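You operate a simulated robot arm through the tools that you are given. There is no shell and no other tool.

You run a simulated robot arm. Do the job below in one go: nothing can be reset, and whatever is moved stays where it is left.

Task
Fold both rod ends of the striped napkin in and lay the spoon on it.
Fine: Move the purple bowl off the napkin to the grey place mat. Use the blue spoon. Pinch, break and dent nothing; leave nothing switched on.
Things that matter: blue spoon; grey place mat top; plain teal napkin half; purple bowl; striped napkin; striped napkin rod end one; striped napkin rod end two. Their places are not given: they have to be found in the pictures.

The check looks at the end state, three seconds after you hand in, the way a careful person would. Anything else that was tipped, shoved, dropped, spilled or broken makes it a failure. Flat cloth is picked up by pressing the open fingertips on it (5 to 10 N) and closing them slowly along it; thin cloth reads only 2 to 8 mm in the jaws.

Robot
A 6-joint arm with a two-finger parallel gripper, fixed in place. Base frame: the origin is at the foot of the arm, x ahead of it, y to its left, z up; the work surface is at about z = 750. Readings come in mm, rad, newtons and seconds.
With the tool pointing down near the work surface it reaches from about 460 to 880 mm from the base axis. Its first joint turns from -2.007 to 2.007 rad. Payload 4.2 kg.
The tool frame sits at the grasp point between the pads (the TCP): z along the fingers, y along the line on which they close. The tips reach 23 mm beyond it. The gripper opens to 94 mm. The fingers are 38 mm wide and 10 mm thick; the gripper's body (54 by 96 mm) begins 39 mm behind the TCP.
Orientation is that of the tool frame in the base frame, as [roll, pitch, yaw] about the fixed x, y, z axes, in that order (R = Rz(yaw) Ry(pitch) Rx(roll)). With the fingers straight down and closing along the base's y, the tool's x points along the base's -x, its y along +y and its z along -z.

Tools
- The arm moves only by the tool servo_tool. Its argument "motion" is a list of rows, each a list of 7 numbers: the turn, a rotation vector about the base's x, y, z in units of 90 degrees (1.0 is 90 degrees), then the shift along the base's x, y, z in units of 150 mm (1.0 is 150 mm), then the gripper command, from -1 (shut) to 1 (fully open), values between in proportion. In form: [[wx, wy, wz, tx, ty, tz, hand], ...]. A call has 1 to 20 rows; each row is the pose to reach, as a shift and turn from the pose commanded when the call began. A call with a number of a shift or a turn outside -1 to 1 is refused whole. Rows are played at 5 a second. More than 50 mm and 0.15 rad between two rows, or a gripper value outside its range, and nothing of the call is played. A pose out of reach is approached as far as the arm can. The call stops where the force on the tool passes 60 N (or 10 N more than at its start, if that is more) or the arm is blocked; 0.2 s more then pass. Each finger travels about 108 mm/s and halts on what it meets, pressing with about 39 N; the grip force reading is that of the motor and also rises with nothing between the fingers. The clock runs only during rows and for 0.2 s after the last one: add rows that repeat a pose to give the fingers time. It gives the time, the measured TCP pose, the force on the tool (base axes), the opening and the grip force at its end, in the units of the frame above (readings bear some noise), with the torque about the TCP (base axes, N m) and any sound that the robot's microphone picked up, and new pictures: "views" is both (left out), scene, wrist or none.
- Cameras (640 x 400 px; columns grow to the right, rows downward): "scene" is fixed at [396.5, 504.5, 1465.2]; the picture's right is [-0.84, -0.54, 0.00], its down [-0.47, 0.73, -0.50] and it looks along [0.27, -0.42, -0.87] (base axes); focal length 341 px, centre (320, 200). "wrist" rides on the gripper at [86, 16, -75] in the tool frame; the picture's right is [-0.18, 0.98, 0.00], its down [-0.58, -0.11, -0.81] and it looks along [-0.79, -0.15, 0.59] (tool axes); focal length 243 px, centre (320, 200).
- raise_lower(by): slides the trunk up (or, below 0, down) by that many mm; the arm rides with it, the base frame stays. It gives what a move gives, with no picture.
- probe_pixels(camera, pixels): for up to 12 pixels [column, row] of the newest picture of that camera ("zoom" is the newest enlarged one), the place [x, y, z] in the base frame of the surface seen there, good to about 2 mm, but the place of the scene camera against the robot may be out by one fixed shift of up to 18 mm in any direction. It takes no simulated time.
- close_up(camera, box): a new picture of the part [left, top, right, bottom] of that camera's present view, enlarged. It takes no simulated time.
- finish_job(): hands the job in; it is judged then, once.

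Leave the gripper open and the arm clear of the work at the hand-in unless told otherwise.

The tools are called after "Emit:" by a JSON object that holds its "api" and its "payload". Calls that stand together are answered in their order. servo_tool: Moves the arm, as the interface text tells. Its arguments: {"type":"object","properties":{"motion":{"type":"array"},"views":{"type":"string","enum":["both","scene","wrist","none"]}},"required":["motion"]} The other tools are called the same way: raise_lower (by) slides the trunk up or down; probe_pixels (camera, pixels) gives the place of the surface under pixels of a picture; close_up (camera, box) takes an enlarged picture of a part of a camera's view; finish_job () hands the job in.

At the start:

```text
clock: 0.0
tool_pos: [595.1, 104.5, 1065.1]
ee_rot: [3.141, 0.001, 3.14]
contact_force: [0.2, 1.0, -0.7]
wrist_torque: [0.01, 0.02, 0.01]
grip_width: 94.0
grasp_force: 0.0
trunk travel left (down, up): [-675.0, 315.0]
```

scene: 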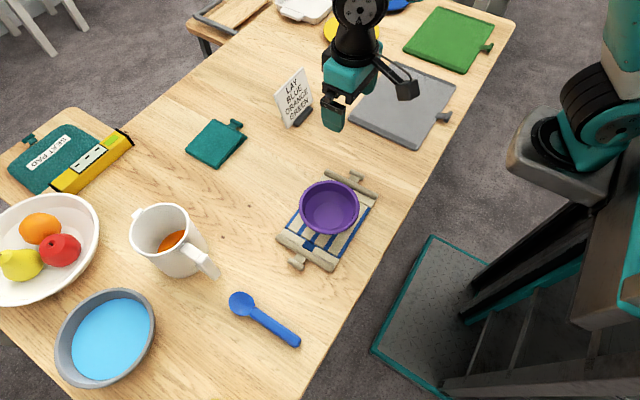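
wrist: 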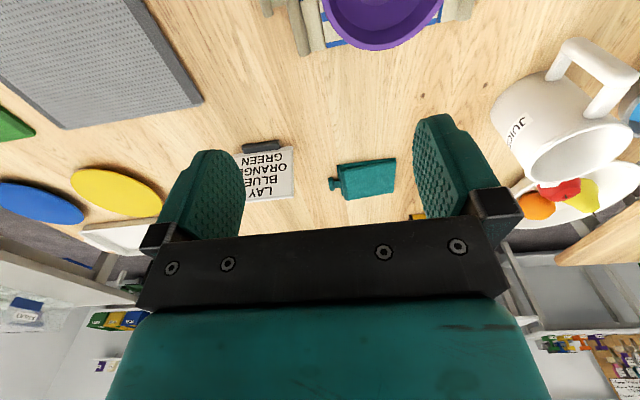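

I see the purple bowl on the striped napkin (scene about 330,207), the grey mat at about (403,105), the blue spoon at about (265,318), and a folded teal napkin at about (216,143). I'll take close-ups first to see the details.

Emit:
{"api": "close_up", "payload": {"camera": "scene", "box": [260, 150, 400, 280]}}

Emit:
{"api": "close_up", "payload": {"camera": "scene", "box": [170, 60, 330, 180]}}

Emit:
{"api": "close_up", "payload": {"camera": "scene", "box": [200, 270, 320, 360]}}

Emit:
{"api": "close_up", "payload": {"camera": "wrist", "box": [220, 130, 420, 230]}}

```text
3.08 times, centred on (330, 215) of scene
```

zoom: 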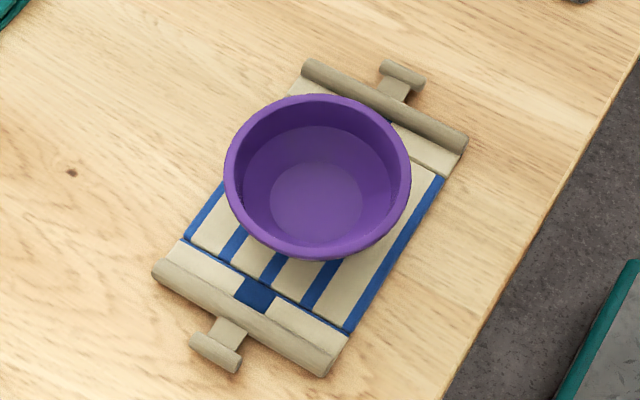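

```text
3.33 times, centred on (250, 120) of scene
```

zoom: 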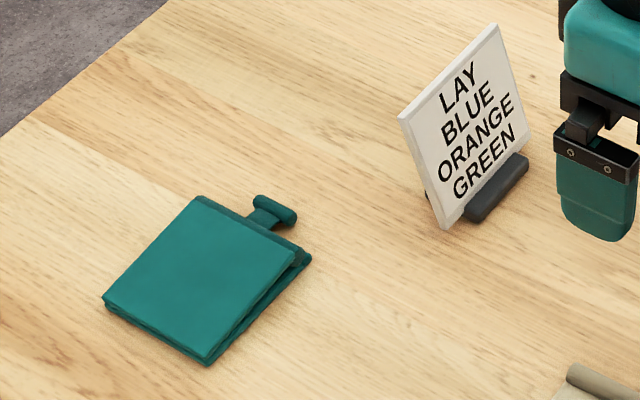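

```text
4.44 times, centred on (260, 315) of scene
```

zoom: 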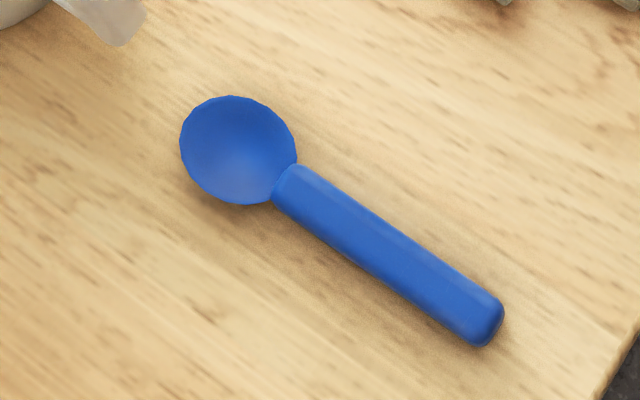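

```text
3.20 times, centred on (320, 180) of wrist
```

zoom: 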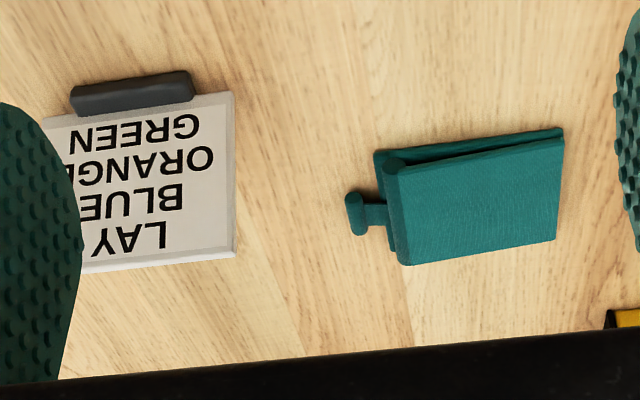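

The napkin has a rod with a T-shaped pull at each end. I'll probe points in both cameras, so the scene camera's fixed shift can be found.

Emit:
{"api": "probe_pixels", "payload": {"camera": "scene", "pixels": [[330, 215], [329, 183], [303, 207], [358, 210], [325, 233], [355, 177], [298, 261], [365, 188], [330, 178], [278, 236], [333, 271], [375, 194]]}}

Emit:
{"api": "probe_pixels", "payload": {"camera": "scene", "pixels": [[237, 126], [231, 128], [192, 147], [218, 122], [216, 164], [243, 143], [240, 300], [265, 318], [295, 342], [403, 105], [350, 120], [440, 117]]}}

Emit:
{"api": "probe_pixels", "payload": {"camera": "wrist", "pixels": [[331, 184], [337, 184], [344, 199], [393, 198], [396, 158], [338, 165], [382, 20], [200, 103], [305, 40], [261, 146], [267, 175], [100, 60]]}}

```text
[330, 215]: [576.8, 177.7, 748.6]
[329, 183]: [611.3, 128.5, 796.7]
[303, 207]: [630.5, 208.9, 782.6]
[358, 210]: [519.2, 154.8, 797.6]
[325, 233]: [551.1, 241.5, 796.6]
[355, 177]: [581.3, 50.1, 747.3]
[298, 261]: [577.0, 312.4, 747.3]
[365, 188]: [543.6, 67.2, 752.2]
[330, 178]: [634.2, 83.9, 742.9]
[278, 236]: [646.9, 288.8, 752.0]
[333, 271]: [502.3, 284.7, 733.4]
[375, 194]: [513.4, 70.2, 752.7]
```

```text
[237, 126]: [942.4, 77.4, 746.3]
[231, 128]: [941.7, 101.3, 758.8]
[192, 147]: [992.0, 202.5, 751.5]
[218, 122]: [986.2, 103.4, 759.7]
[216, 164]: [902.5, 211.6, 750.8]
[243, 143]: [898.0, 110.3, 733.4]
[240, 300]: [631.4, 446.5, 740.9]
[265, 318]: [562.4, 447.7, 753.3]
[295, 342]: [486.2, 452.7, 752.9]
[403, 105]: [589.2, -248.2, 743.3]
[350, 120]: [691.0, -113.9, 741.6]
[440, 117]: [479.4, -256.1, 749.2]
```

```text
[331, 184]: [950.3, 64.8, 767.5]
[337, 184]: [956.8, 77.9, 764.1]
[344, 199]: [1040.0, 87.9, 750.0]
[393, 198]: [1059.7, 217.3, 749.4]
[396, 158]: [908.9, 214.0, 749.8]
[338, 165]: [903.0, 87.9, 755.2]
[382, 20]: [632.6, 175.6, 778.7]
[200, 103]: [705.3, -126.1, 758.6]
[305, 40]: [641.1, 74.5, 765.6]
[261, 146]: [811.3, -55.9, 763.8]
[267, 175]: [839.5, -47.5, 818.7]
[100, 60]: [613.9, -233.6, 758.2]
```

The scene camera reads the table at about z 733, while the wrist camera reads about 750, so the scene camera is shifted. I'll move back and left over the napkin to see it well with the wrist camera.

Emit:
{"api": "servo_tool", "payload": {"motion": [[0, 0, 0, -0.15, 0.1, 0, 1], [0, 0, 0, -0.3, 0.2, 0, 1], [0, 0, 0, -0.45, 0.3, 0, 1], [0, 0, 0, -0.6, 0.4, 0, 1], [0, 0, 0, -0.767, 0.5, 0, 1], [0, 0, 0, -0.767, 0.5, 0, 1]]}}

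```text
clock: 1.4
tool_pos: [477.4, 179.5, 1065.3]
ee_rot: [-3.14, 0.001, -3.142]
contact_force: [0.0, 0.1, 0.0]
wrist_torque: [0.02, 0.04, 0.02]
grip_width: 93.9
grasp_force: 0.1
trunk travel left (down, up): [-675.0, 315.0]
```

scene: 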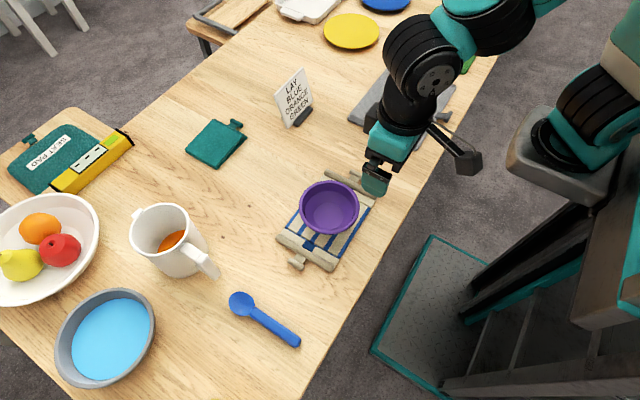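
wrist: 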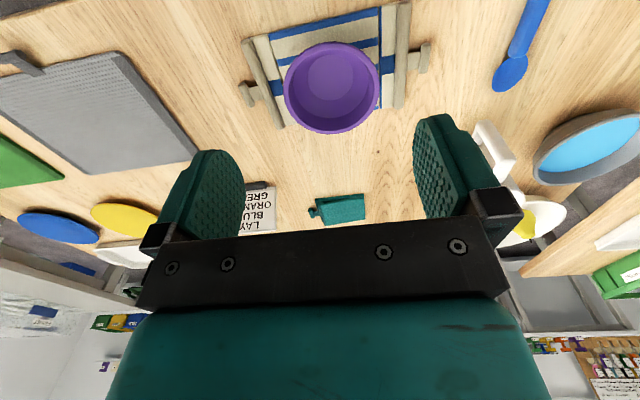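

The napkin now shows at the wrist view's top (240–430, 0–135). I'll enlarge it and the spoon and mat.

Emit:
{"api": "close_up", "payload": {"camera": "wrist", "box": [230, 0, 440, 140]}}

Emit:
{"api": "probe_pixels", "payload": {"camera": "wrist", "pixels": [[289, 95], [375, 95], [332, 130], [330, 50], [330, 90], [424, 55], [248, 95], [400, 5], [399, 104], [246, 42], [281, 125], [332, 150]]}}

Emit:
{"api": "probe_pixels", "payload": {"camera": "wrist", "pixels": [[510, 72], [497, 88], [525, 30], [540, 2], [117, 55], [195, 152], [65, 168], [5, 80], [100, 110], [315, 211], [323, 211], [364, 196]]}}

Emit:
{"api": "probe_pixels", "payload": {"camera": "scene", "pixels": [[303, 255], [291, 265], [354, 174], [280, 232], [333, 266], [329, 177], [376, 193], [242, 296], [231, 302], [318, 206], [350, 97], [417, 147]]}}

```text
2.86 times, centred on (335, 70) of wrist
```

zoom: 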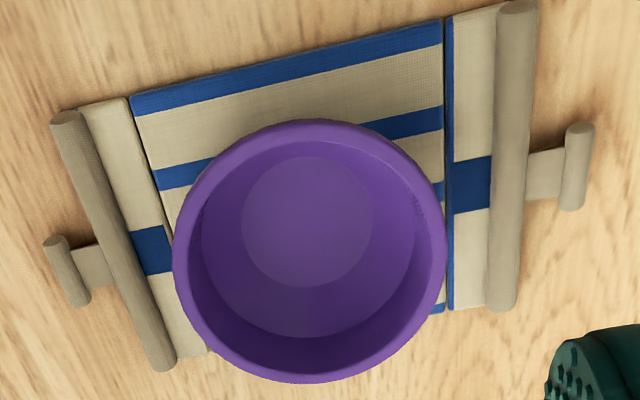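

```text
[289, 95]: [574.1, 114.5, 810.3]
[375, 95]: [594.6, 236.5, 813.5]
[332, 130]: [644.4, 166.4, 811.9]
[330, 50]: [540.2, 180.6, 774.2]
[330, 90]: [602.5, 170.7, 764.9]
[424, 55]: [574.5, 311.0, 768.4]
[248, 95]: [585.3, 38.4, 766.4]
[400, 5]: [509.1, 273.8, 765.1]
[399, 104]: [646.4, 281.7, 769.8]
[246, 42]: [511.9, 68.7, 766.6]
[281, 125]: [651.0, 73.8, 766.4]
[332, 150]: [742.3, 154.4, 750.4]
```

```text
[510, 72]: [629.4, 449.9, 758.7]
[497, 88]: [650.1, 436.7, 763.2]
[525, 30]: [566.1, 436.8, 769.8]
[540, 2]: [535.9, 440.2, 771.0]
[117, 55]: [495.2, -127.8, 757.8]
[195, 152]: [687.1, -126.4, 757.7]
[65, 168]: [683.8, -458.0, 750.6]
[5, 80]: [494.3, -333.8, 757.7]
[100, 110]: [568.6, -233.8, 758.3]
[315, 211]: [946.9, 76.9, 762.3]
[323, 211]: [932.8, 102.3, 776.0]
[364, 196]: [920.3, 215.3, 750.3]
```

```text
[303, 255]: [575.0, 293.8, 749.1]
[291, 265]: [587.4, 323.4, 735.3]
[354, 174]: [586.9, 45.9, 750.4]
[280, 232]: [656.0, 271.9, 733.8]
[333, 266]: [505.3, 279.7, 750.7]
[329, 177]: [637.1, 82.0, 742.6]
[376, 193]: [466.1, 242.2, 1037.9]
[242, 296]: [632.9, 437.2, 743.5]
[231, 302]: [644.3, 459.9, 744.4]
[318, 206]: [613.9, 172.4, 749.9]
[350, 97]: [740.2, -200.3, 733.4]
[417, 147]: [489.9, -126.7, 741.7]
```

I'll probe the bowl rim and napkin details on this enlarged wrist picture.

Emit:
{"api": "probe_pixels", "payload": {"camera": "zoom", "pixels": [[180, 250], [441, 250], [310, 378], [300, 128], [215, 170], [405, 340], [225, 345], [400, 165], [300, 220], [250, 230], [350, 230], [300, 270]]}}

Emit:
{"api": "probe_pixels", "payload": {"camera": "zoom", "pixels": [[517, 10], [500, 300], [578, 130], [572, 205], [545, 175], [470, 60], [470, 290], [449, 30], [455, 300], [420, 60], [425, 140], [440, 25]]}}

Emit:
{"api": "probe_pixels", "payload": {"camera": "zoom", "pixels": [[68, 120], [160, 360], [55, 245], [80, 295], [90, 265], [110, 120], [190, 345], [128, 102], [140, 110], [150, 140], [165, 250], [300, 95]]}}

```text
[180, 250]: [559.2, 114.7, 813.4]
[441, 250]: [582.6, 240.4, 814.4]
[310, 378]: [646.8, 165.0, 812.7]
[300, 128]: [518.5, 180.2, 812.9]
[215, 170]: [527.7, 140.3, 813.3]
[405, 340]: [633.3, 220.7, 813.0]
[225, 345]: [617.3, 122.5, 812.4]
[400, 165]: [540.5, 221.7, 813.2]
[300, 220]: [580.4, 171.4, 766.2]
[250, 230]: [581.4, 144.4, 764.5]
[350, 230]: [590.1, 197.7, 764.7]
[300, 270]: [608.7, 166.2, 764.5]
```

```text
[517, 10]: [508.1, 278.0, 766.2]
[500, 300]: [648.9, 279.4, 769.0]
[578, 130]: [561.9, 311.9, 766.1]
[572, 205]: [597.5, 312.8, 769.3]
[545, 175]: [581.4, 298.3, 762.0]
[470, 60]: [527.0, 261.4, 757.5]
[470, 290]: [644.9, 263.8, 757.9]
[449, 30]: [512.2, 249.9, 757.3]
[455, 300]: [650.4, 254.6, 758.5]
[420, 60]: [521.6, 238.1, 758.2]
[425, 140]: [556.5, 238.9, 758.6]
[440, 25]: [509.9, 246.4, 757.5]
```

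```text
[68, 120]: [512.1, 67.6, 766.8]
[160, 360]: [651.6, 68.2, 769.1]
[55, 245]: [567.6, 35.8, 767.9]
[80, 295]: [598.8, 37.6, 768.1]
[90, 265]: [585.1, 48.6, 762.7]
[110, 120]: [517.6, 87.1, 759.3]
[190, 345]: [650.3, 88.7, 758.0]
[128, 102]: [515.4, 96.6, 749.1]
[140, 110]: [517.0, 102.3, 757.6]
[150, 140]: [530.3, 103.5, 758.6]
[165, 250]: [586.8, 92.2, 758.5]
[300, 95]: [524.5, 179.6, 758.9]
```

The rim measures about radius 64, centred near (583, 176), with its top at z 813. The napkin spans x 510–650, with hinges at about y 249 and y 97. I'll tilt the tool about 20° to follow the bowl wall and move above the +y rim, then look.

Emit:
{"api": "servo_tool", "payload": {"motion": [[-0.03, 0, 0, 0.09, 0.08, -0.12, 0.6], [-0.06, 0, 0, 0.18, 0.16, -0.24, 0.4], [-0.09, 0, 0, 0.27, 0.24, -0.36, 0.2], [-0.12, 0, 0, 0.36, 0.32, -0.48, 0.2], [-0.15, 0, 0, 0.45, 0.4, -0.6, 0.2], [-0.18, 0, 0, 0.54, 0.48, -0.72, 0.2], [-0.2, 0, 0, 0.63, 0.56, -0.84, 0.2], [-0.222, 0, 0, 0.704, 0.64, -0.96, 0.2], [-0.222, 0, 0, 0.704, 0.64, -0.96, 0.2], [-0.222, 0, 0, 0.704, 0.64, -0.96, 0.2]]}}

```text
clock: 3.6
tool_pos: [582.9, 275.1, 920.1]
ee_rot: [-2.793, 0.0, 3.141]
contact_force: [0.0, -0.1, -0.8]
wrist_torque: [0.02, 0.04, -0.01]
grip_width: 56.4
grasp_force: 0.0
trunk travel left (down, up): [-675.0, 315.0]
```

scene: 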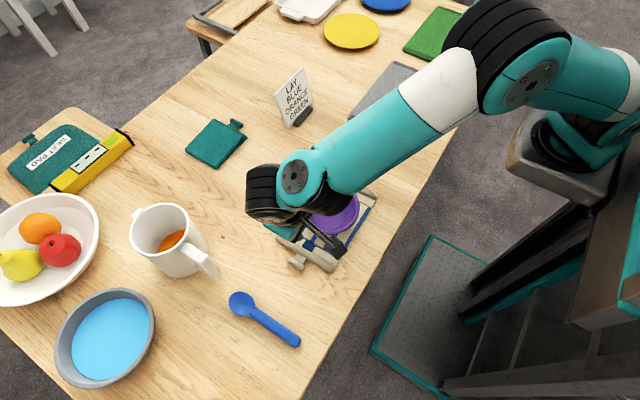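
wrist: 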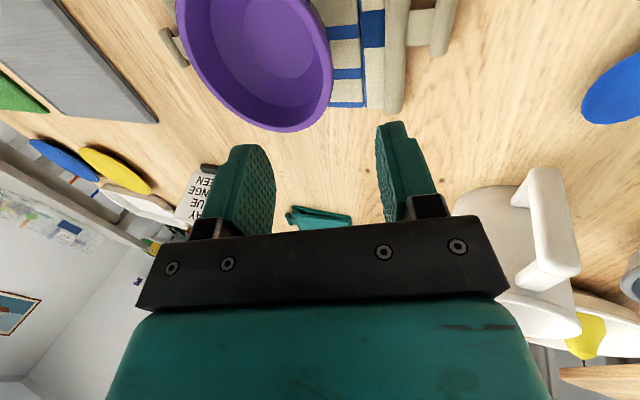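

The bowl (255,60 in wrist) is ahead of the fingers and the mug is at the right. I'll enlarge the bowl to learn the wall slope, and check the mug's place.

Emit:
{"api": "close_up", "payload": {"camera": "wrist", "box": [160, 0, 360, 140]}}

Emit:
{"api": "probe_pixels", "payload": {"camera": "wrist", "pixels": [[530, 180], [545, 230], [480, 200], [556, 270], [325, 75], [330, 90], [300, 60], [280, 50]]}}

Emit:
{"api": "probe_pixels", "payload": {"camera": "scene", "pixels": [[210, 268], [205, 250], [160, 205], [140, 235], [190, 270], [137, 213]]}}

```text
2.86 times, centred on (260, 70) of wrist
```

zoom: 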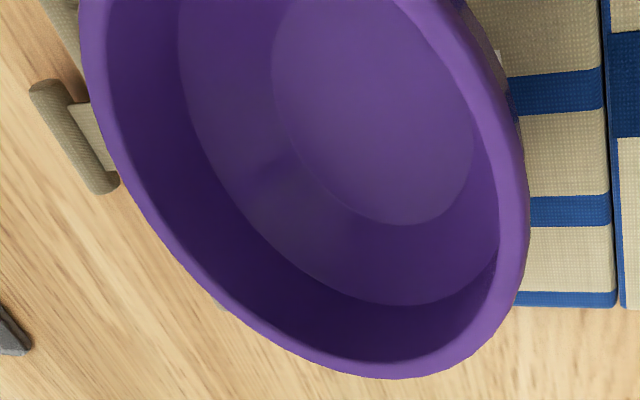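

```text
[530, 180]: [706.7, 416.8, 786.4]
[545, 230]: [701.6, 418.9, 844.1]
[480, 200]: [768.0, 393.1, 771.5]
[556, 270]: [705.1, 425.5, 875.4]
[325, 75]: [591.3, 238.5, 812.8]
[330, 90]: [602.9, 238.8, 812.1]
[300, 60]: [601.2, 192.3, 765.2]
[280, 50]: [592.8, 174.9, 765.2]
```

```text
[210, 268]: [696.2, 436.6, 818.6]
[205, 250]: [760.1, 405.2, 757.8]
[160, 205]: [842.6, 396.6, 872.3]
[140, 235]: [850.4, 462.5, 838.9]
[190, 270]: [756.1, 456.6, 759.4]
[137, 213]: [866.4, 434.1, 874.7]
```

Now I'll probe the wall profile along lines from the floor to the rim in this enlarged picture.

Emit:
{"api": "probe_pixels", "payload": {"camera": "zoom", "pixels": [[375, 110], [400, 180], [430, 240], [450, 280], [440, 330], [430, 355], [425, 370], [515, 180], [505, 180], [522, 240], [90, 60], [100, 60]]}}

Emit:
{"api": "probe_pixels", "payload": {"camera": "zoom", "pixels": [[200, 265], [215, 245], [240, 225], [260, 205], [280, 185], [300, 160], [105, 30], [130, 30], [160, 30], [190, 40], [230, 50], [280, 60]]}}

```text
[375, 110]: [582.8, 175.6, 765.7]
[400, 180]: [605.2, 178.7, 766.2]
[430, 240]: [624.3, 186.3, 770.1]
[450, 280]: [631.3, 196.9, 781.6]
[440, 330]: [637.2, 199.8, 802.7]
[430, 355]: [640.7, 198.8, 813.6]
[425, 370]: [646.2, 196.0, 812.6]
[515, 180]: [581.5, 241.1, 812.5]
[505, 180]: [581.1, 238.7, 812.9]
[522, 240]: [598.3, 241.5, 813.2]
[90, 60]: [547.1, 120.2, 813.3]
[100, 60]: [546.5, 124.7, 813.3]
```

```text
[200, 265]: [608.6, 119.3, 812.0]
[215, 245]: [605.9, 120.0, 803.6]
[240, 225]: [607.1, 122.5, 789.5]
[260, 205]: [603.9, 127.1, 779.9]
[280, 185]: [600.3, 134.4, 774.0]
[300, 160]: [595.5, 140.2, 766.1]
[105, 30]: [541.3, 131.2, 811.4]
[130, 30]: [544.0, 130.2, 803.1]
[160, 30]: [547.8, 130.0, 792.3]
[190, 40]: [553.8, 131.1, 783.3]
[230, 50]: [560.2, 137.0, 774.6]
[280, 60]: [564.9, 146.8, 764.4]
```

The upper wall is close to vertical (about 9°), with rim mid-radius 64.4 and centre (583, 175.6). I'll reduce the tilt to 9°, then go down astride the +y rim with the jaws half open.

Emit:
{"api": "servo_tool", "payload": {"motion": [[0.04, 0, 0, 0, -0.065, -0.16, 0.2], [0.08, 0, 0, 0, -0.13, -0.31, 0.2], [0.122, 0, 0, 0, -0.195, -0.467, 0.2], [0.122, 0, 0, 0, -0.195, -0.467, 0.2], [0.122, 0, 0, 0, -0.205, -0.53, 0.2], [0.122, 0, 0, 0, -0.215, -0.59, 0.2], [0.122, 0, 0, 0, -0.225, -0.65, 0.2], [0.122, 0, 0, 0, -0.233, -0.707, 0.2], [0.122, 0, 0, 0, -0.233, -0.707, 0.2]]}}

```text
clock: 5.6
tool_pos: [585.2, 240.1, 815.0]
ee_rot: [-2.986, 0.0, -3.141]
contact_force: [-0.1, -0.3, 0.2]
wrist_torque: [0.02, 0.0, -0.03]
grip_width: 56.3
grasp_force: 0.1
trunk travel left (down, up): [-675.0, 315.0]
```

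scene: 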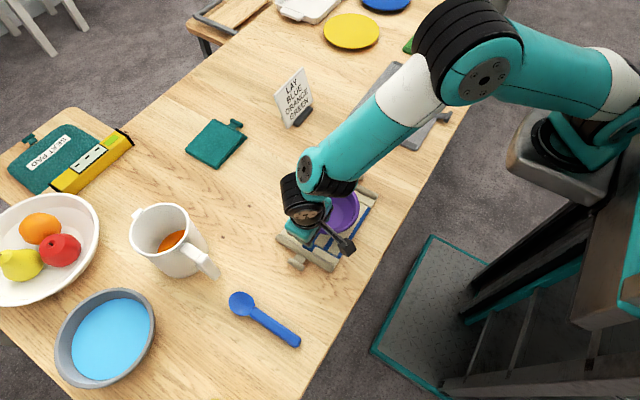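
wrist: 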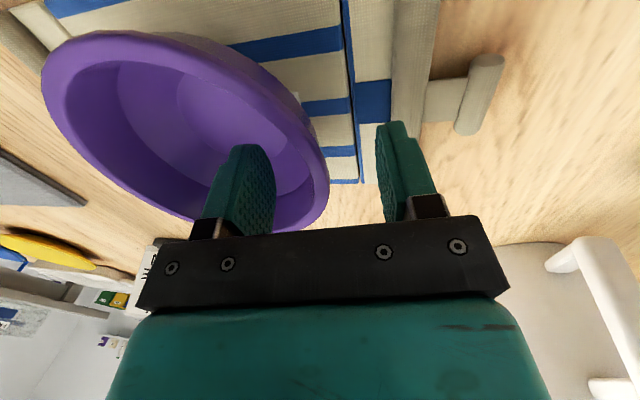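

The left finger is inside the bowl and the right finger outside. I'll close slowly on the rim.

Emit:
{"api": "servo_tool", "payload": {"motion": [[0, 0, 0, 0, 0, 0, 0.0], [0, 0, 0, 0, 0, 0, -0.2], [0, 0, 0, 0, 0, 0, -0.4], [0, 0, 0, 0, 0, 0, -0.55], [0, 0, 0, 0, 0, 0, -0.65], [0, 0, 0, 0, 0, 0, -0.75], [0, 0, 0, 0, 0, 0, -0.85], [0, 0, 0, 0, 0, 0, -0.92], [0, 0, 0, 0, 0, 0, -1], [0, 0, 0, 0, 0, 0, -1], [0, 0, 0, 0, 0, 0, -1]]}}

```text
clock: 8.0
tool_pos: [584.7, 240.5, 815.6]
ee_rot: [-2.984, -0.002, -3.141]
contact_force: [1.6, 0.1, 9.0]
wrist_torque: [-0.94, -0.01, 0.15]
grip_width: 20.2
grasp_force: 39.1
trunk travel left (down, up): [-675.0, 315.0]
```

scene: 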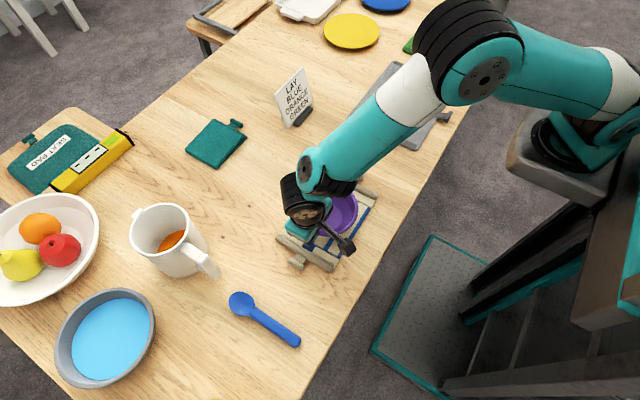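
wrist: 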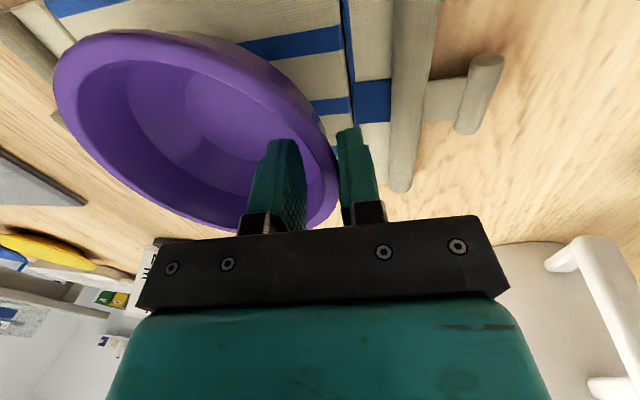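

The grip reads 20 mm at 39 N, with about 9 N of upward force on the tool, so it's holding the rim. I'll lift slowly and check how the bowl hangs.

Emit:
{"api": "servo_tool", "payload": {"motion": [[0, 0, 0, 0, 0, 0.02, -1], [0, 0, 0, 0, 0, 0.05, -1], [0, 0, 0, 0, 0, 0.1, -1], [0, 0, 0, 0, 0, 0.15, -1], [0, 0, 0, 0, 0, 0.2, -1], [0, 0, 0, 0, 0, 0.2, -1]]}}

```text
clock: 9.4
tool_pos: [585.0, 240.4, 844.7]
ee_rot: [-2.984, 0.0, -3.141]
contact_force: [-0.2, -0.6, -2.5]
wrist_torque: [0.12, -0.06, -0.04]
grip_width: 15.3
grasp_force: 38.6
trunk travel left (down, up): [-675.0, 315.0]
```

scene: 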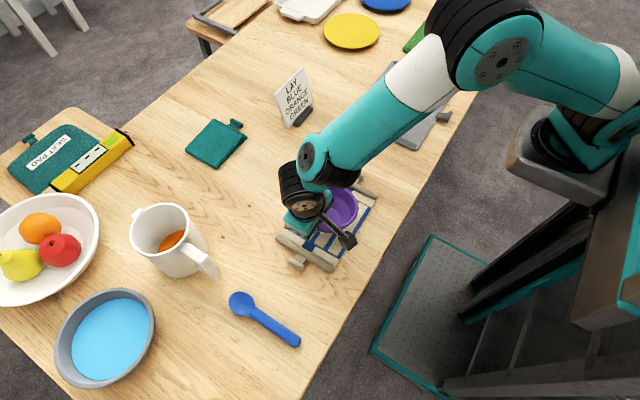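
wrist: 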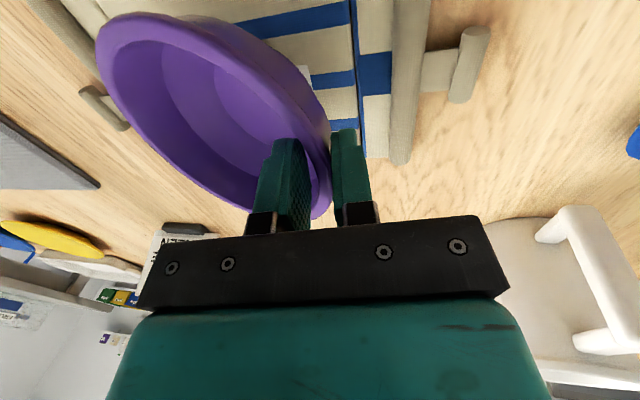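

The bowl is lifted, at about 2.5 N of weight. I'll probe the rim to see its tilt and lowest point.

Emit:
{"api": "close_up", "payload": {"camera": "wrist", "box": [80, 0, 360, 230]}}

Emit:
{"api": "probe_pixels", "payload": {"camera": "wrist", "pixels": [[104, 60], [140, 18], [180, 18], [250, 50], [300, 90], [325, 160], [130, 130], [180, 180], [235, 205], [240, 130], [110, 90], [215, 90]]}}

```text
1.74 times, centred on (220, 115) of wrist
```

zoom: 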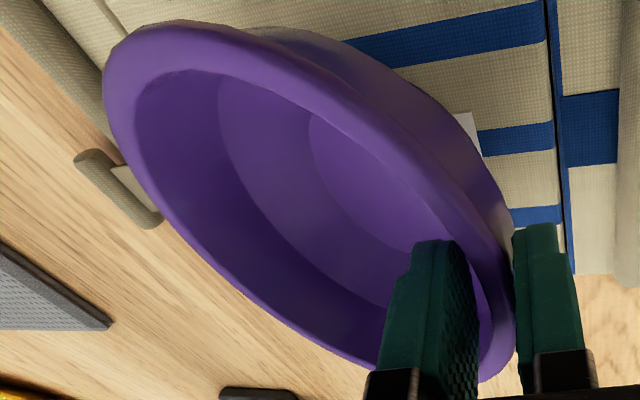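

```text
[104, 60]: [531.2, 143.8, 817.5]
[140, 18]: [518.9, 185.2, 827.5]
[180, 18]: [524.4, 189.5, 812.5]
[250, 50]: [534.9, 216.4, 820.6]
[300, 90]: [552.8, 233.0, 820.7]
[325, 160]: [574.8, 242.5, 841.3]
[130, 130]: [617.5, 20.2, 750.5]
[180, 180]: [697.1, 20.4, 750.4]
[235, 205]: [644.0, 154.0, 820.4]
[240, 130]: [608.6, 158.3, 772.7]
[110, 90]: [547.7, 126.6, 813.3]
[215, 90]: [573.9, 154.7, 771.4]
```

The bowl droops about 13.6° toward −y and clears the napkin. I'll raise it and turn the tool −13.6° about x to level it.

Emit:
{"api": "servo_tool", "payload": {"motion": [[-0.02, 0, 0, 0, 0, 0.07, -1], [-0.05, 0, 0, 0, 0, 0.15, -1], [-0.08, 0, 0, 0, 0, 0.23, -1], [-0.11, 0, 0, 0, 0, 0.31, -1], [-0.14, 0, 0, 0, 0, 0.38, -1], [-0.151, 0, 0, 0, 0, 0.44, -1], [-0.151, 0, 0, 0, 0, 0.44, -1]]}}

```text
clock: 11.0
tool_pos: [583.3, 241.1, 912.4]
ee_rot: [-2.748, 0.001, -3.141]
contact_force: [0.7, 0.0, -1.2]
wrist_torque: [0.13, 0.02, 0.0]
grip_width: 15.3
grasp_force: 38.9
trunk travel left (down, up): [-675.0, 315.0]
```

scene: 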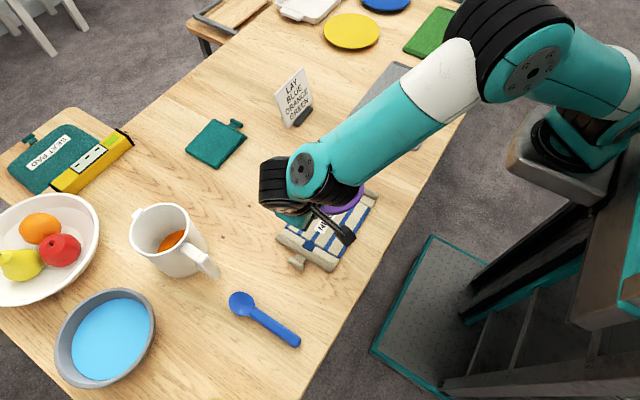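
wrist: 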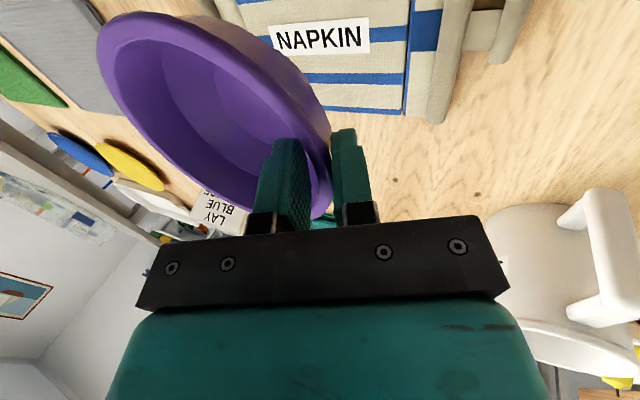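

A "NAPKIN" label shows where the bowl stood, and the bowl hangs steady. I'll carry it toward the mat in −y, at height.

Emit:
{"api": "servo_tool", "payload": {"motion": [[0, 0, 0, 0, -0.1, 0, -1], [0, 0, 0, 0, -0.25, 0, -1], [0, 0, 0, 0, -0.4, 0, -1], [0, 0, 0, 0, -0.55, 0, -1], [0, 0, 0, 0, -0.7, 0, -1], [0, 0, 0, 0, -0.85, 0, -1], [0, 0, 0, 0, -1, 0, -1]], "views": "scene"}}

Emit:
{"api": "servo_tool", "payload": {"motion": [[0, 0, 0, 0, -0.15, 0, -1], [0, 0, 0, 0, -0.3, 0, -1], [0, 0, 0, 0, -0.45, 0, -1], [0, 0, 0, 0, -0.6, 0, -1], [0, 0, 0, 0, -0.75, 0, -1], [0, 0, 0, 0, -0.9, 0, -1], [0, 0, 0, 0, -1, 0, -1], [0, 0, 0, 0, -1, 0, -1]]}}

```text
clock: 12.6
tool_pos: [585.4, 89.3, 912.2]
ee_rot: [-2.748, 0.001, 3.141]
contact_force: [0.6, -0.1, -3.0]
wrist_torque: [0.12, -0.03, -0.01]
grip_width: 15.2
grasp_force: 39.0
trunk travel left (down, up): [-675.0, 315.0]
```

scene: 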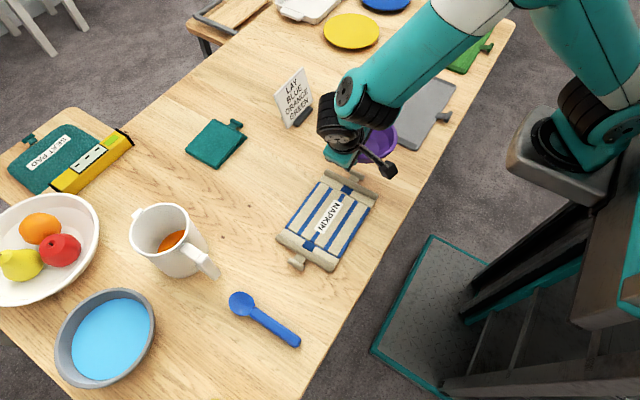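

```text
clock: 14.4
tool_pos: [584.8, -60.3, 909.3]
ee_rot: [-2.747, 0.001, -3.141]
contact_force: [-0.8, 0.7, -2.2]
wrist_torque: [0.12, 0.0, 0.0]
grip_width: 15.3
grasp_force: 38.8
trunk travel left (down, up): [-675.0, 315.0]
```

scene: 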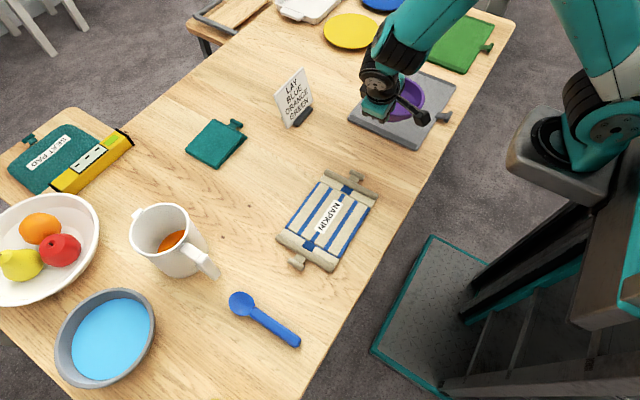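
wrist: 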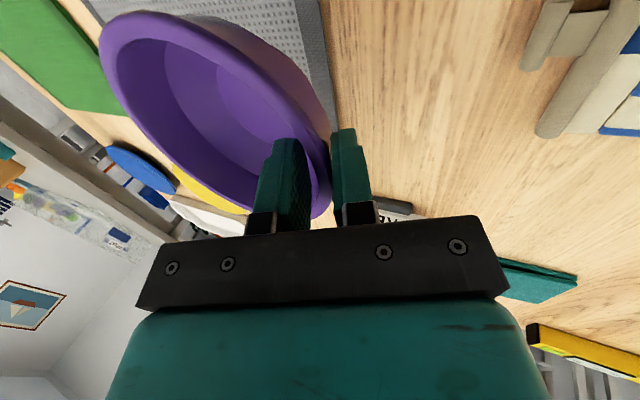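

The mat lies under the bowl's left. I'll move another 106 mm in −y to centre the bowl over the mat.

Emit:
{"api": "servo_tool", "payload": {"motion": [[0, 0, 0, 0, -0.12, 0, -1], [0, 0, 0, 0, -0.24, 0, -1], [0, 0, 0, 0.02, -0.36, 0, -1], [0, 0, 0, 0.03, -0.48, 0, -1], [0, 0, 0, 0.04, -0.6, 0, -1], [0, 0, 0, 0.04, -0.705, 0, -1], [0, 0, 0, 0.04, -0.705, 0, -1], [0, 0, 0, 0.04, -0.705, 0, -1]]}}

```text
clock: 16.2
tool_pos: [589.5, -164.6, 910.2]
ee_rot: [-2.747, -0.001, -3.141]
contact_force: [-0.2, 0.0, -2.4]
wrist_torque: [0.14, 0.0, -0.03]
grip_width: 15.0
grasp_force: 38.9
trunk travel left (down, up): [-675.0, 315.0]
```

scene: 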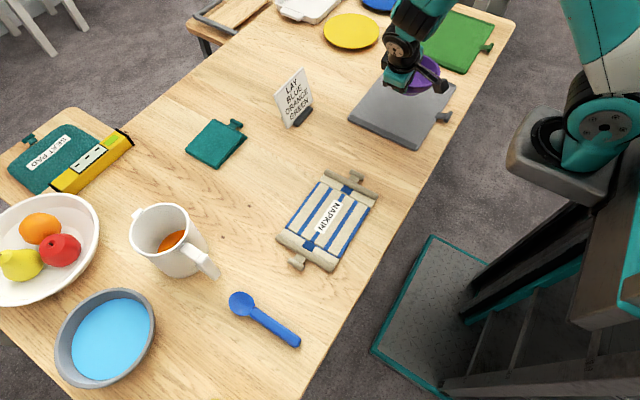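
wrist: 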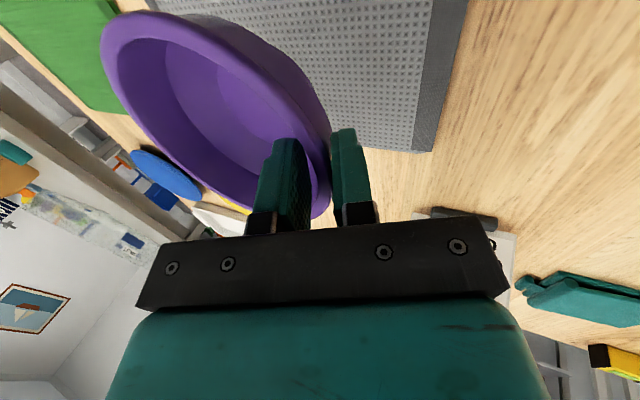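

Let me check the rim level and the mat's edges by probing.

Emit:
{"api": "probe_pixels", "payload": {"camera": "wrist", "pixels": [[104, 60], [140, 18], [250, 50], [300, 90], [325, 160], [200, 195], [110, 90], [225, 90], [412, 145], [432, 5], [440, 100], [400, 60]]}}

Emit:
{"api": "probe_pixels", "payload": {"camera": "scene", "pixels": [[352, 118], [416, 145], [453, 88], [440, 115], [385, 72], [380, 130], [435, 75], [410, 85], [326, 184], [375, 207], [284, 234], [331, 265]]}}

Emit:
{"api": "close_up", "payload": {"camera": "scene", "box": [340, 20, 480, 160]}}

```text
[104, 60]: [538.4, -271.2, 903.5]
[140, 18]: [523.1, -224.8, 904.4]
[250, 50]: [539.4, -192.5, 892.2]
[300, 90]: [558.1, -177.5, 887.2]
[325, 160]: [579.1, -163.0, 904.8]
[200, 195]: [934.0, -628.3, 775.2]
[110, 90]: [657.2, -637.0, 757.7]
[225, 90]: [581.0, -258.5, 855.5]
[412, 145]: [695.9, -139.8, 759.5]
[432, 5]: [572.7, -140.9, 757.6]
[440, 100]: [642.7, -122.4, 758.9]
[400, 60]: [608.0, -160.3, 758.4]
```

```text
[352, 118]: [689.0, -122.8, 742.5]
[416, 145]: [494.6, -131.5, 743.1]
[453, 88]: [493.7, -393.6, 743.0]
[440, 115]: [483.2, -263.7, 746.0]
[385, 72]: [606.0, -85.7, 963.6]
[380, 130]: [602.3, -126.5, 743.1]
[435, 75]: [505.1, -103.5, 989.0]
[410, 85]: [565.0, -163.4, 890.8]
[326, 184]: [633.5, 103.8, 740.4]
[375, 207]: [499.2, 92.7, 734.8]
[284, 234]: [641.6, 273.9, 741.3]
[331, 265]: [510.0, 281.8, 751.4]
```

```text
2.86 times, centred on (410, 90) of scene
```

zoom: 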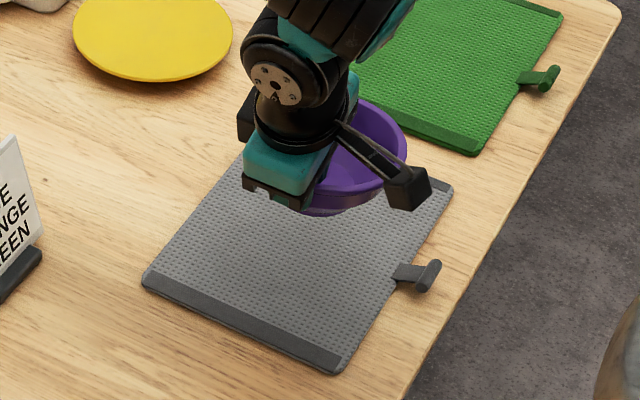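

The rim is level (903–905). The mat spans x 490–695 and y −125 to −395, so I'll shift another 30 mm in −y and lower until the bowl is about 10 mm above the mat.

Emit:
{"api": "servo_tool", "payload": {"motion": [[0, 0, 0, 0, -0.1, -0.03, -1], [0, 0, 0, 0, -0.2, -0.1, -1], [0, 0, 0, 0, -0.2, -0.2, -1], [0, 0, 0, 0, -0.2, -0.3, -1], [0, 0, 0, 0, -0.2, -0.4, -1], [0, 0, 0, 0, -0.2, -0.48, -1], [0, 0, 0, 0, -0.2, -0.533, -1], [0, 0, 0, 0, -0.2, -0.533, -1], [0, 0, 0, 0, -0.2, -0.533, -1]]}}

```text
clock: 18.2
tool_pos: [590.3, -195.0, 829.5]
ee_rot: [-2.747, -0.002, -3.141]
contact_force: [-0.5, -0.5, -1.5]
wrist_torque: [0.12, -0.01, 0.02]
grip_width: 15.0
grasp_force: 38.6
trunk travel left (down, up): [-675.0, 315.0]
```

scene: 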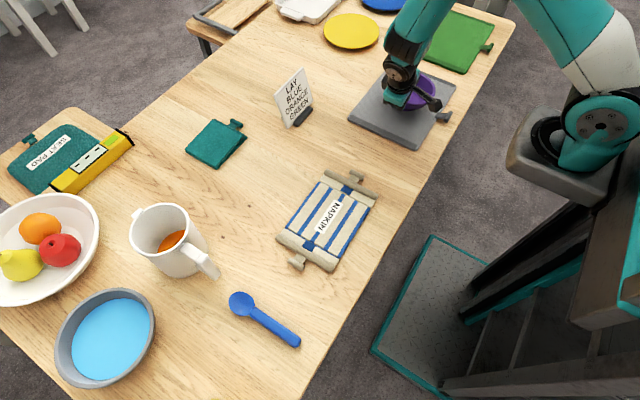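
wrist: 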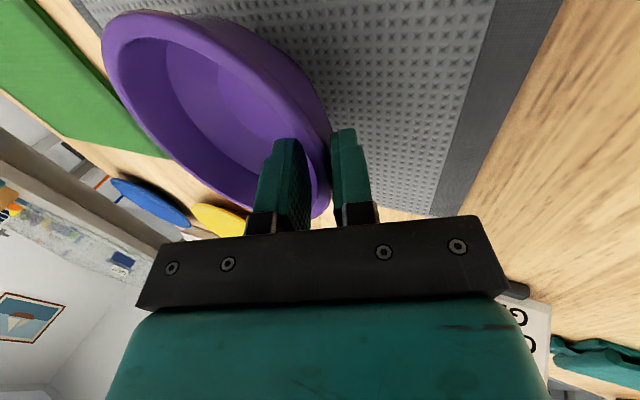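

The bowl is just above the mat. I'll lower in small steps and read the force.

Emit:
{"api": "servo_tool", "payload": {"motion": [[0, 0, 0, 0, 0, -0.015, -1], [0, 0, 0, 0, 0, -0.03, -1], [0, 0, 0, 0, 0, -0.04, -1], [0, 0, 0, 0, 0, -0.047, -1], [0, 0, 0, 0, 0, -0.047, -1]], "views": "none"}}

Emit:
{"api": "servo_tool", "payload": {"motion": [[0, 0, 0, 0, 0, -0.007, -1], [0, 0, 0, 0, 0, -0.014, -1], [0, 0, 0, 0, 0, -0.014, -1]], "views": "wrist"}}

```text
clock: 19.4
tool_pos: [589.5, -196.0, 823.7]
ee_rot: [-2.747, -0.002, 3.14]
contact_force: [-0.1, -0.2, -2.4]
wrist_torque: [0.15, 0.01, 0.0]
grip_width: 15.0
grasp_force: 38.7
trunk travel left (down, up): [-675.0, 315.0]
```

```text
clock: 20.2
tool_pos: [590.6, -195.7, 820.5]
ee_rot: [-2.748, 0.0, -3.14]
contact_force: [-0.3, 1.3, -0.9]
wrist_torque: [0.05, 0.05, -0.01]
grip_width: 14.9
grasp_force: 38.6
trunk travel left (down, up): [-675.0, 315.0]
```

wrist: 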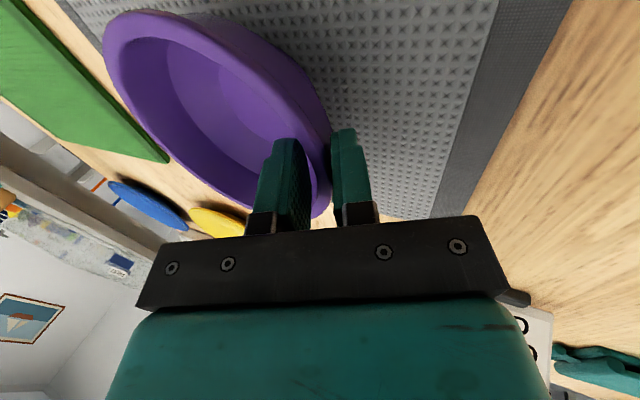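

The force dropped from −2.4 to −0.9 N, so the bowl is starting to touch. I'll go down 1 mm more and read.

Emit:
{"api": "servo_tool", "payload": {"motion": [[0, 0, 0, 0, 0, -0.007, -1], [0, 0, 0, 0, 0, -0.007, -1]], "views": "none"}}

```text
clock: 20.8
tool_pos: [590.6, -195.5, 820.5]
ee_rot: [-2.748, 0.0, -3.141]
contact_force: [-0.3, 1.4, 2.6]
wrist_torque: [-0.29, 0.08, -0.12]
grip_width: 15.2
grasp_force: 38.9
trunk travel left (down, up): [-675.0, 315.0]
```

It now bears 2.6 N upward, so the bowl is resting on the mat. I'll open the fingers slowly.

Emit:
{"api": "servo_tool", "payload": {"motion": [[0, 0, 0, 0, 0, 0, -0.7], [0, 0, 0, 0, 0, 0, -0.64], [0, 0, 0, 0, 0, 0, -0.58], [0, 0, 0, 0, 0, 0, -0.5], [0, 0, 0, 0, 0, 0, -0.35], [0, 0, 0, 0, 0, 0, -0.2], [0, 0, 0, 0, 0, 0, 0.0], [0, 0, 0, 0, 0, 0, 0.1], [0, 0, 0, 0, 0, 0, 0.1]]}}

```text
clock: 22.8
tool_pos: [591.1, -196.1, 820.0]
ee_rot: [-2.749, 0.001, -3.141]
contact_force: [-0.1, -0.2, -0.3]
wrist_torque: [0.0, 0.0, 0.0]
grip_width: 51.6
grasp_force: 0.1
trunk travel left (down, up): [-675.0, 315.0]
```

scene: 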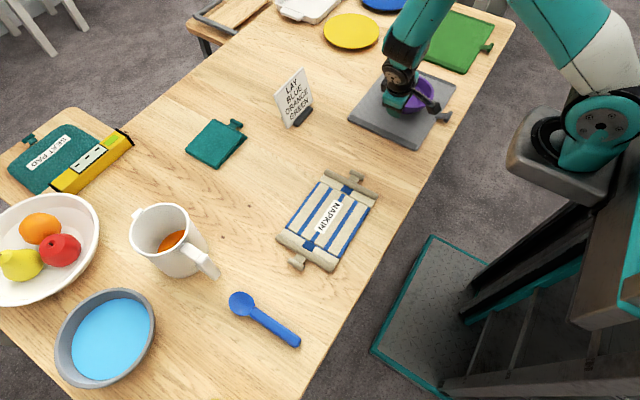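
wrist: 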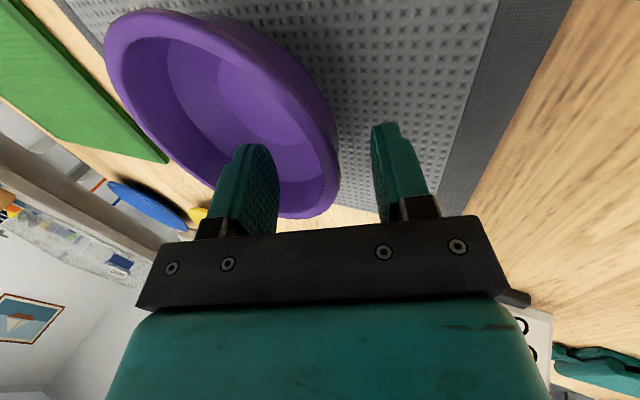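

The bowl is released on the mat. I'll back out along the finger axis, rise, and set the tool upright.

Emit:
{"api": "servo_tool", "payload": {"motion": [[0, 0, 0, 0, 0.04, 0.09, 0.1], [0, 0, 0, 0, 0.08, 0.19, 0.1], [0, 0, 0, 0, 0.12, 0.28, 0.1], [0, 0, 0, 0, 0.16, 0.38, 0.1], [0.05, 0, 0, 0, 0.2, 0.5, 0.1], [0.1, 0, 0, 0, 0.3, 0.62, 0.1], [0.15, 0, 0, 0, 0.4, 0.74, 0.1], [0.2, 0, 0, 0, 0.5, 0.86, 0.1], [0.25, 0, 0, 0, 0.6, 0.93, 0.1], [0.25, 0, 0, 0, 0.6, 0.93, 0.1]]}}

```text
clock: 25.0
tool_pos: [591.2, -106.0, 961.9]
ee_rot: [3.142, 0.001, -3.141]
contact_force: [1.5, 0.4, 0.3]
wrist_torque: [-0.03, -0.02, 0.0]
grip_width: 51.5
grasp_force: 0.0
trunk travel left (down, up): [-675.0, 315.0]
```

scene: 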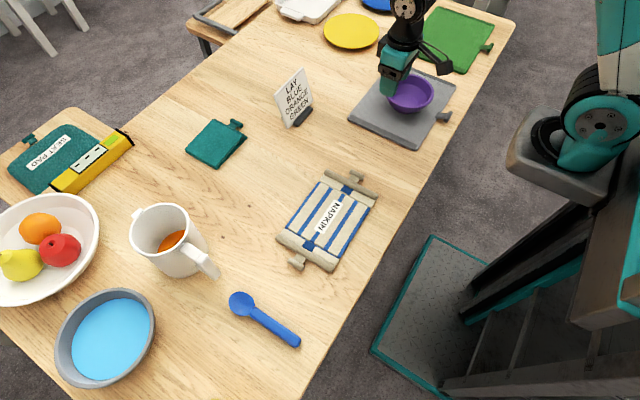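
wrist: 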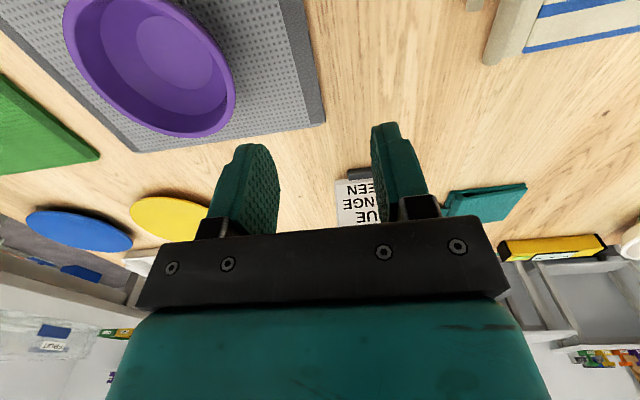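

The bowl sits well on the mat. Next I'll turn the tool +90° about z, so the jaws close along x, and move near the −y rod end.

Emit:
{"api": "servo_tool", "payload": {"motion": [[0, 0, 0.08, 0, 0.05, 0, 0.1], [0, 0, 0.16, 0, 0.1, 0, 0.1], [0, 0, 0.24, -0.01, 0.16, 0, 0.1], [0, 0, 0.32, -0.02, 0.22, 0, 0.15], [0, 0, 0.4, -0.02, 0.28, 0, 0.2], [0, 0, 0.48, -0.03, 0.34, 0, 0.25], [0, 0, 0.56, -0.03, 0.4, 0, 0.3], [0, 0, 0.64, -0.04, 0.46, 0, 0.35], [0, 0, 0.72, -0.04, 0.52, 0, 0.4], [0, 0, 0.8, -0.05, 0.58, 0, 0.4], [0, 0, 0.88, -0.05, 0.62, 0, 0.4], [0, 0, 0.95, -0.055, 0.64, 0, 0.4], [0, 0, 1, -0.055, 0.64, 0, 0.4], [0, 0, 1, -0.055, 0.64, 0, 0.4]]}}

```text
clock: 28.0
tool_pos: [583.3, -9.0, 961.3]
ee_rot: [-3.139, 0.001, -1.568]
contact_force: [0.2, 0.1, -0.4]
wrist_torque: [0.03, -0.02, -0.02]
grip_width: 65.8
grasp_force: 0.0
trunk travel left (down, up): [-675.0, 315.0]
```

scene: 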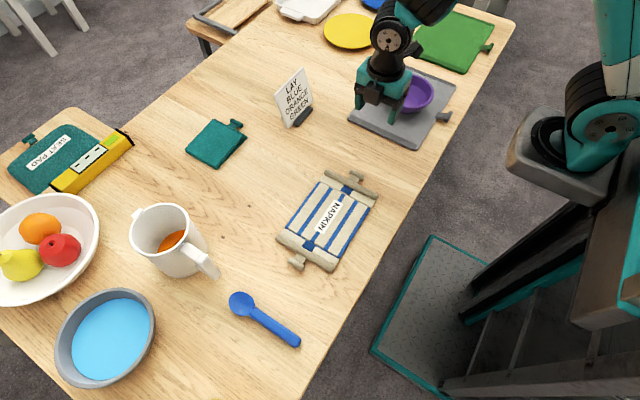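
wrist: 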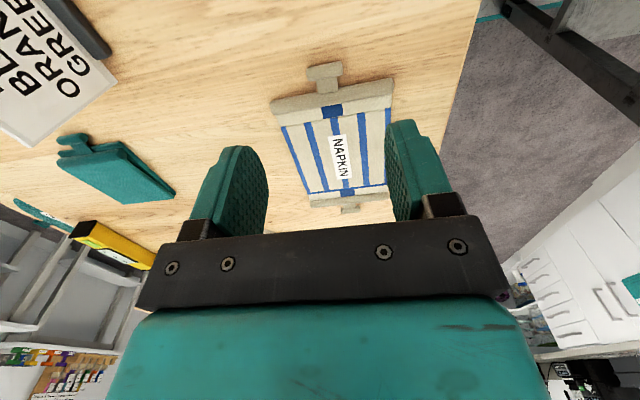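

I see the T pull at about (325,75) and the rod at about (333,98), with the napkin beyond. I'll enlarge and probe.

Emit:
{"api": "close_up", "payload": {"camera": "wrist", "box": [260, 50, 410, 150]}}

Emit:
{"api": "probe_pixels", "payload": {"camera": "zoom", "pixels": [[208, 72], [340, 62], [205, 92], [345, 85], [275, 65], [275, 85], [280, 130], [60, 215], [550, 150], [320, 180], [290, 240], [200, 320]]}}

```text
4.00 times, centred on (335, 100) of wrist
```

zoom: 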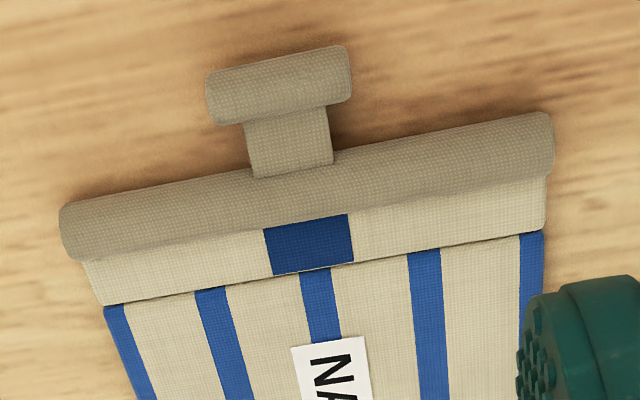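

```text
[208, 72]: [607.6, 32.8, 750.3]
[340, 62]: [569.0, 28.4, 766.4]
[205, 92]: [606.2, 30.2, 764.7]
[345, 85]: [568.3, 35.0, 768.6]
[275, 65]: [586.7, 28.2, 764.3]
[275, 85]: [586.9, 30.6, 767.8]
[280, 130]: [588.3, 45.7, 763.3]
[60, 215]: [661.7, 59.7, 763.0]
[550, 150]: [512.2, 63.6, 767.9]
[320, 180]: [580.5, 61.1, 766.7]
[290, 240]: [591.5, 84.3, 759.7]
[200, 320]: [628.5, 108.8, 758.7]
```

Emit:
{"api": "probe_pixels", "payload": {"camera": "zoom", "pixels": [[275, 60], [278, 100], [280, 108], [280, 114], [212, 105], [350, 70], [250, 140], [330, 125], [300, 170], [295, 200], [300, 218], [140, 250]]}}

Emit:
{"api": "probe_pixels", "payload": {"camera": "wrist", "pixels": [[349, 208], [347, 211], [310, 200], [385, 190], [338, 185], [330, 120]]}}

```text
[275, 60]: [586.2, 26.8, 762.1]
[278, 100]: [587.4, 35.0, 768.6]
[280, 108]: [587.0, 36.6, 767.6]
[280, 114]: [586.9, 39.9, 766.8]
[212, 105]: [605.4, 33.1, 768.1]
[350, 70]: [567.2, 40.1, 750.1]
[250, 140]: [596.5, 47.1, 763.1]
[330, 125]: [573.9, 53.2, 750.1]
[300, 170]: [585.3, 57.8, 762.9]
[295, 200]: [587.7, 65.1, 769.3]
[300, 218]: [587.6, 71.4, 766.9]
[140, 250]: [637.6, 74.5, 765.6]
```

```text
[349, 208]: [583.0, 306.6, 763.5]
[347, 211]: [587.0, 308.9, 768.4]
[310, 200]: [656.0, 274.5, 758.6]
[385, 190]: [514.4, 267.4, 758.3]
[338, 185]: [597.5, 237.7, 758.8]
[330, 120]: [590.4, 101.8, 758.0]
```

The T pull is centred near x 587, y 34, spanning x 567–607 with its top at z 768.5. I'll go above it first.

Emit:
{"api": "servo_tool", "payload": {"motion": [[0, 0, 0, 0.005, 0.06, -0.1, 0.4], [0, 0, 0, 0.01, 0.12, -0.22, 0.4], [0, 0, 0, 0.015, 0.18, -0.36, 0.4], [0, 0, 0, 0.02, 0.24, -0.5, 0.4], [0, 0, 0, 0.025, 0.287, -0.64, 0.4], [0, 0, 0, 0.025, 0.287, -0.78, 0.4], [0, 0, 0, 0.025, 0.287, -0.875, 0.4], [0, 0, 0, 0.025, 0.287, -0.875, 0.4]]}}

```text
clock: 29.8
tool_pos: [586.0, 33.8, 829.0]
ee_rot: [-3.139, -0.001, -1.57]
contact_force: [-0.9, 0.1, -1.4]
wrist_torque: [0.01, -0.01, -0.01]
grip_width: 65.7
grasp_force: 0.0
trunk travel left (down, up): [-675.0, 315.0]
```

scene: 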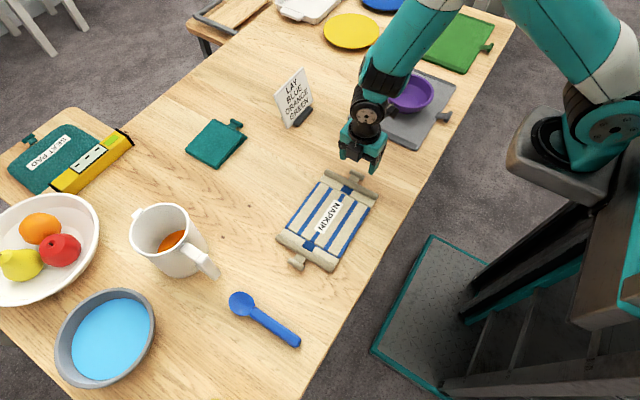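
wrist: 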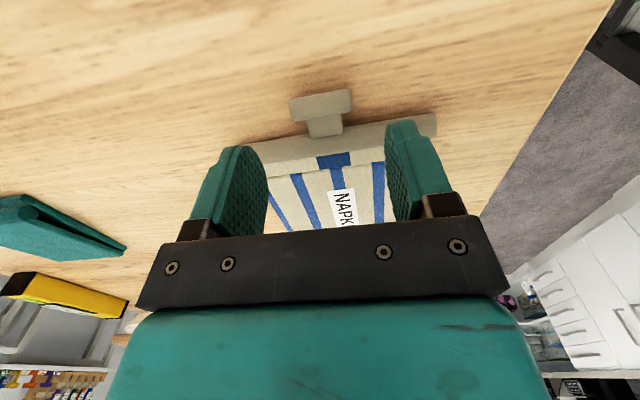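

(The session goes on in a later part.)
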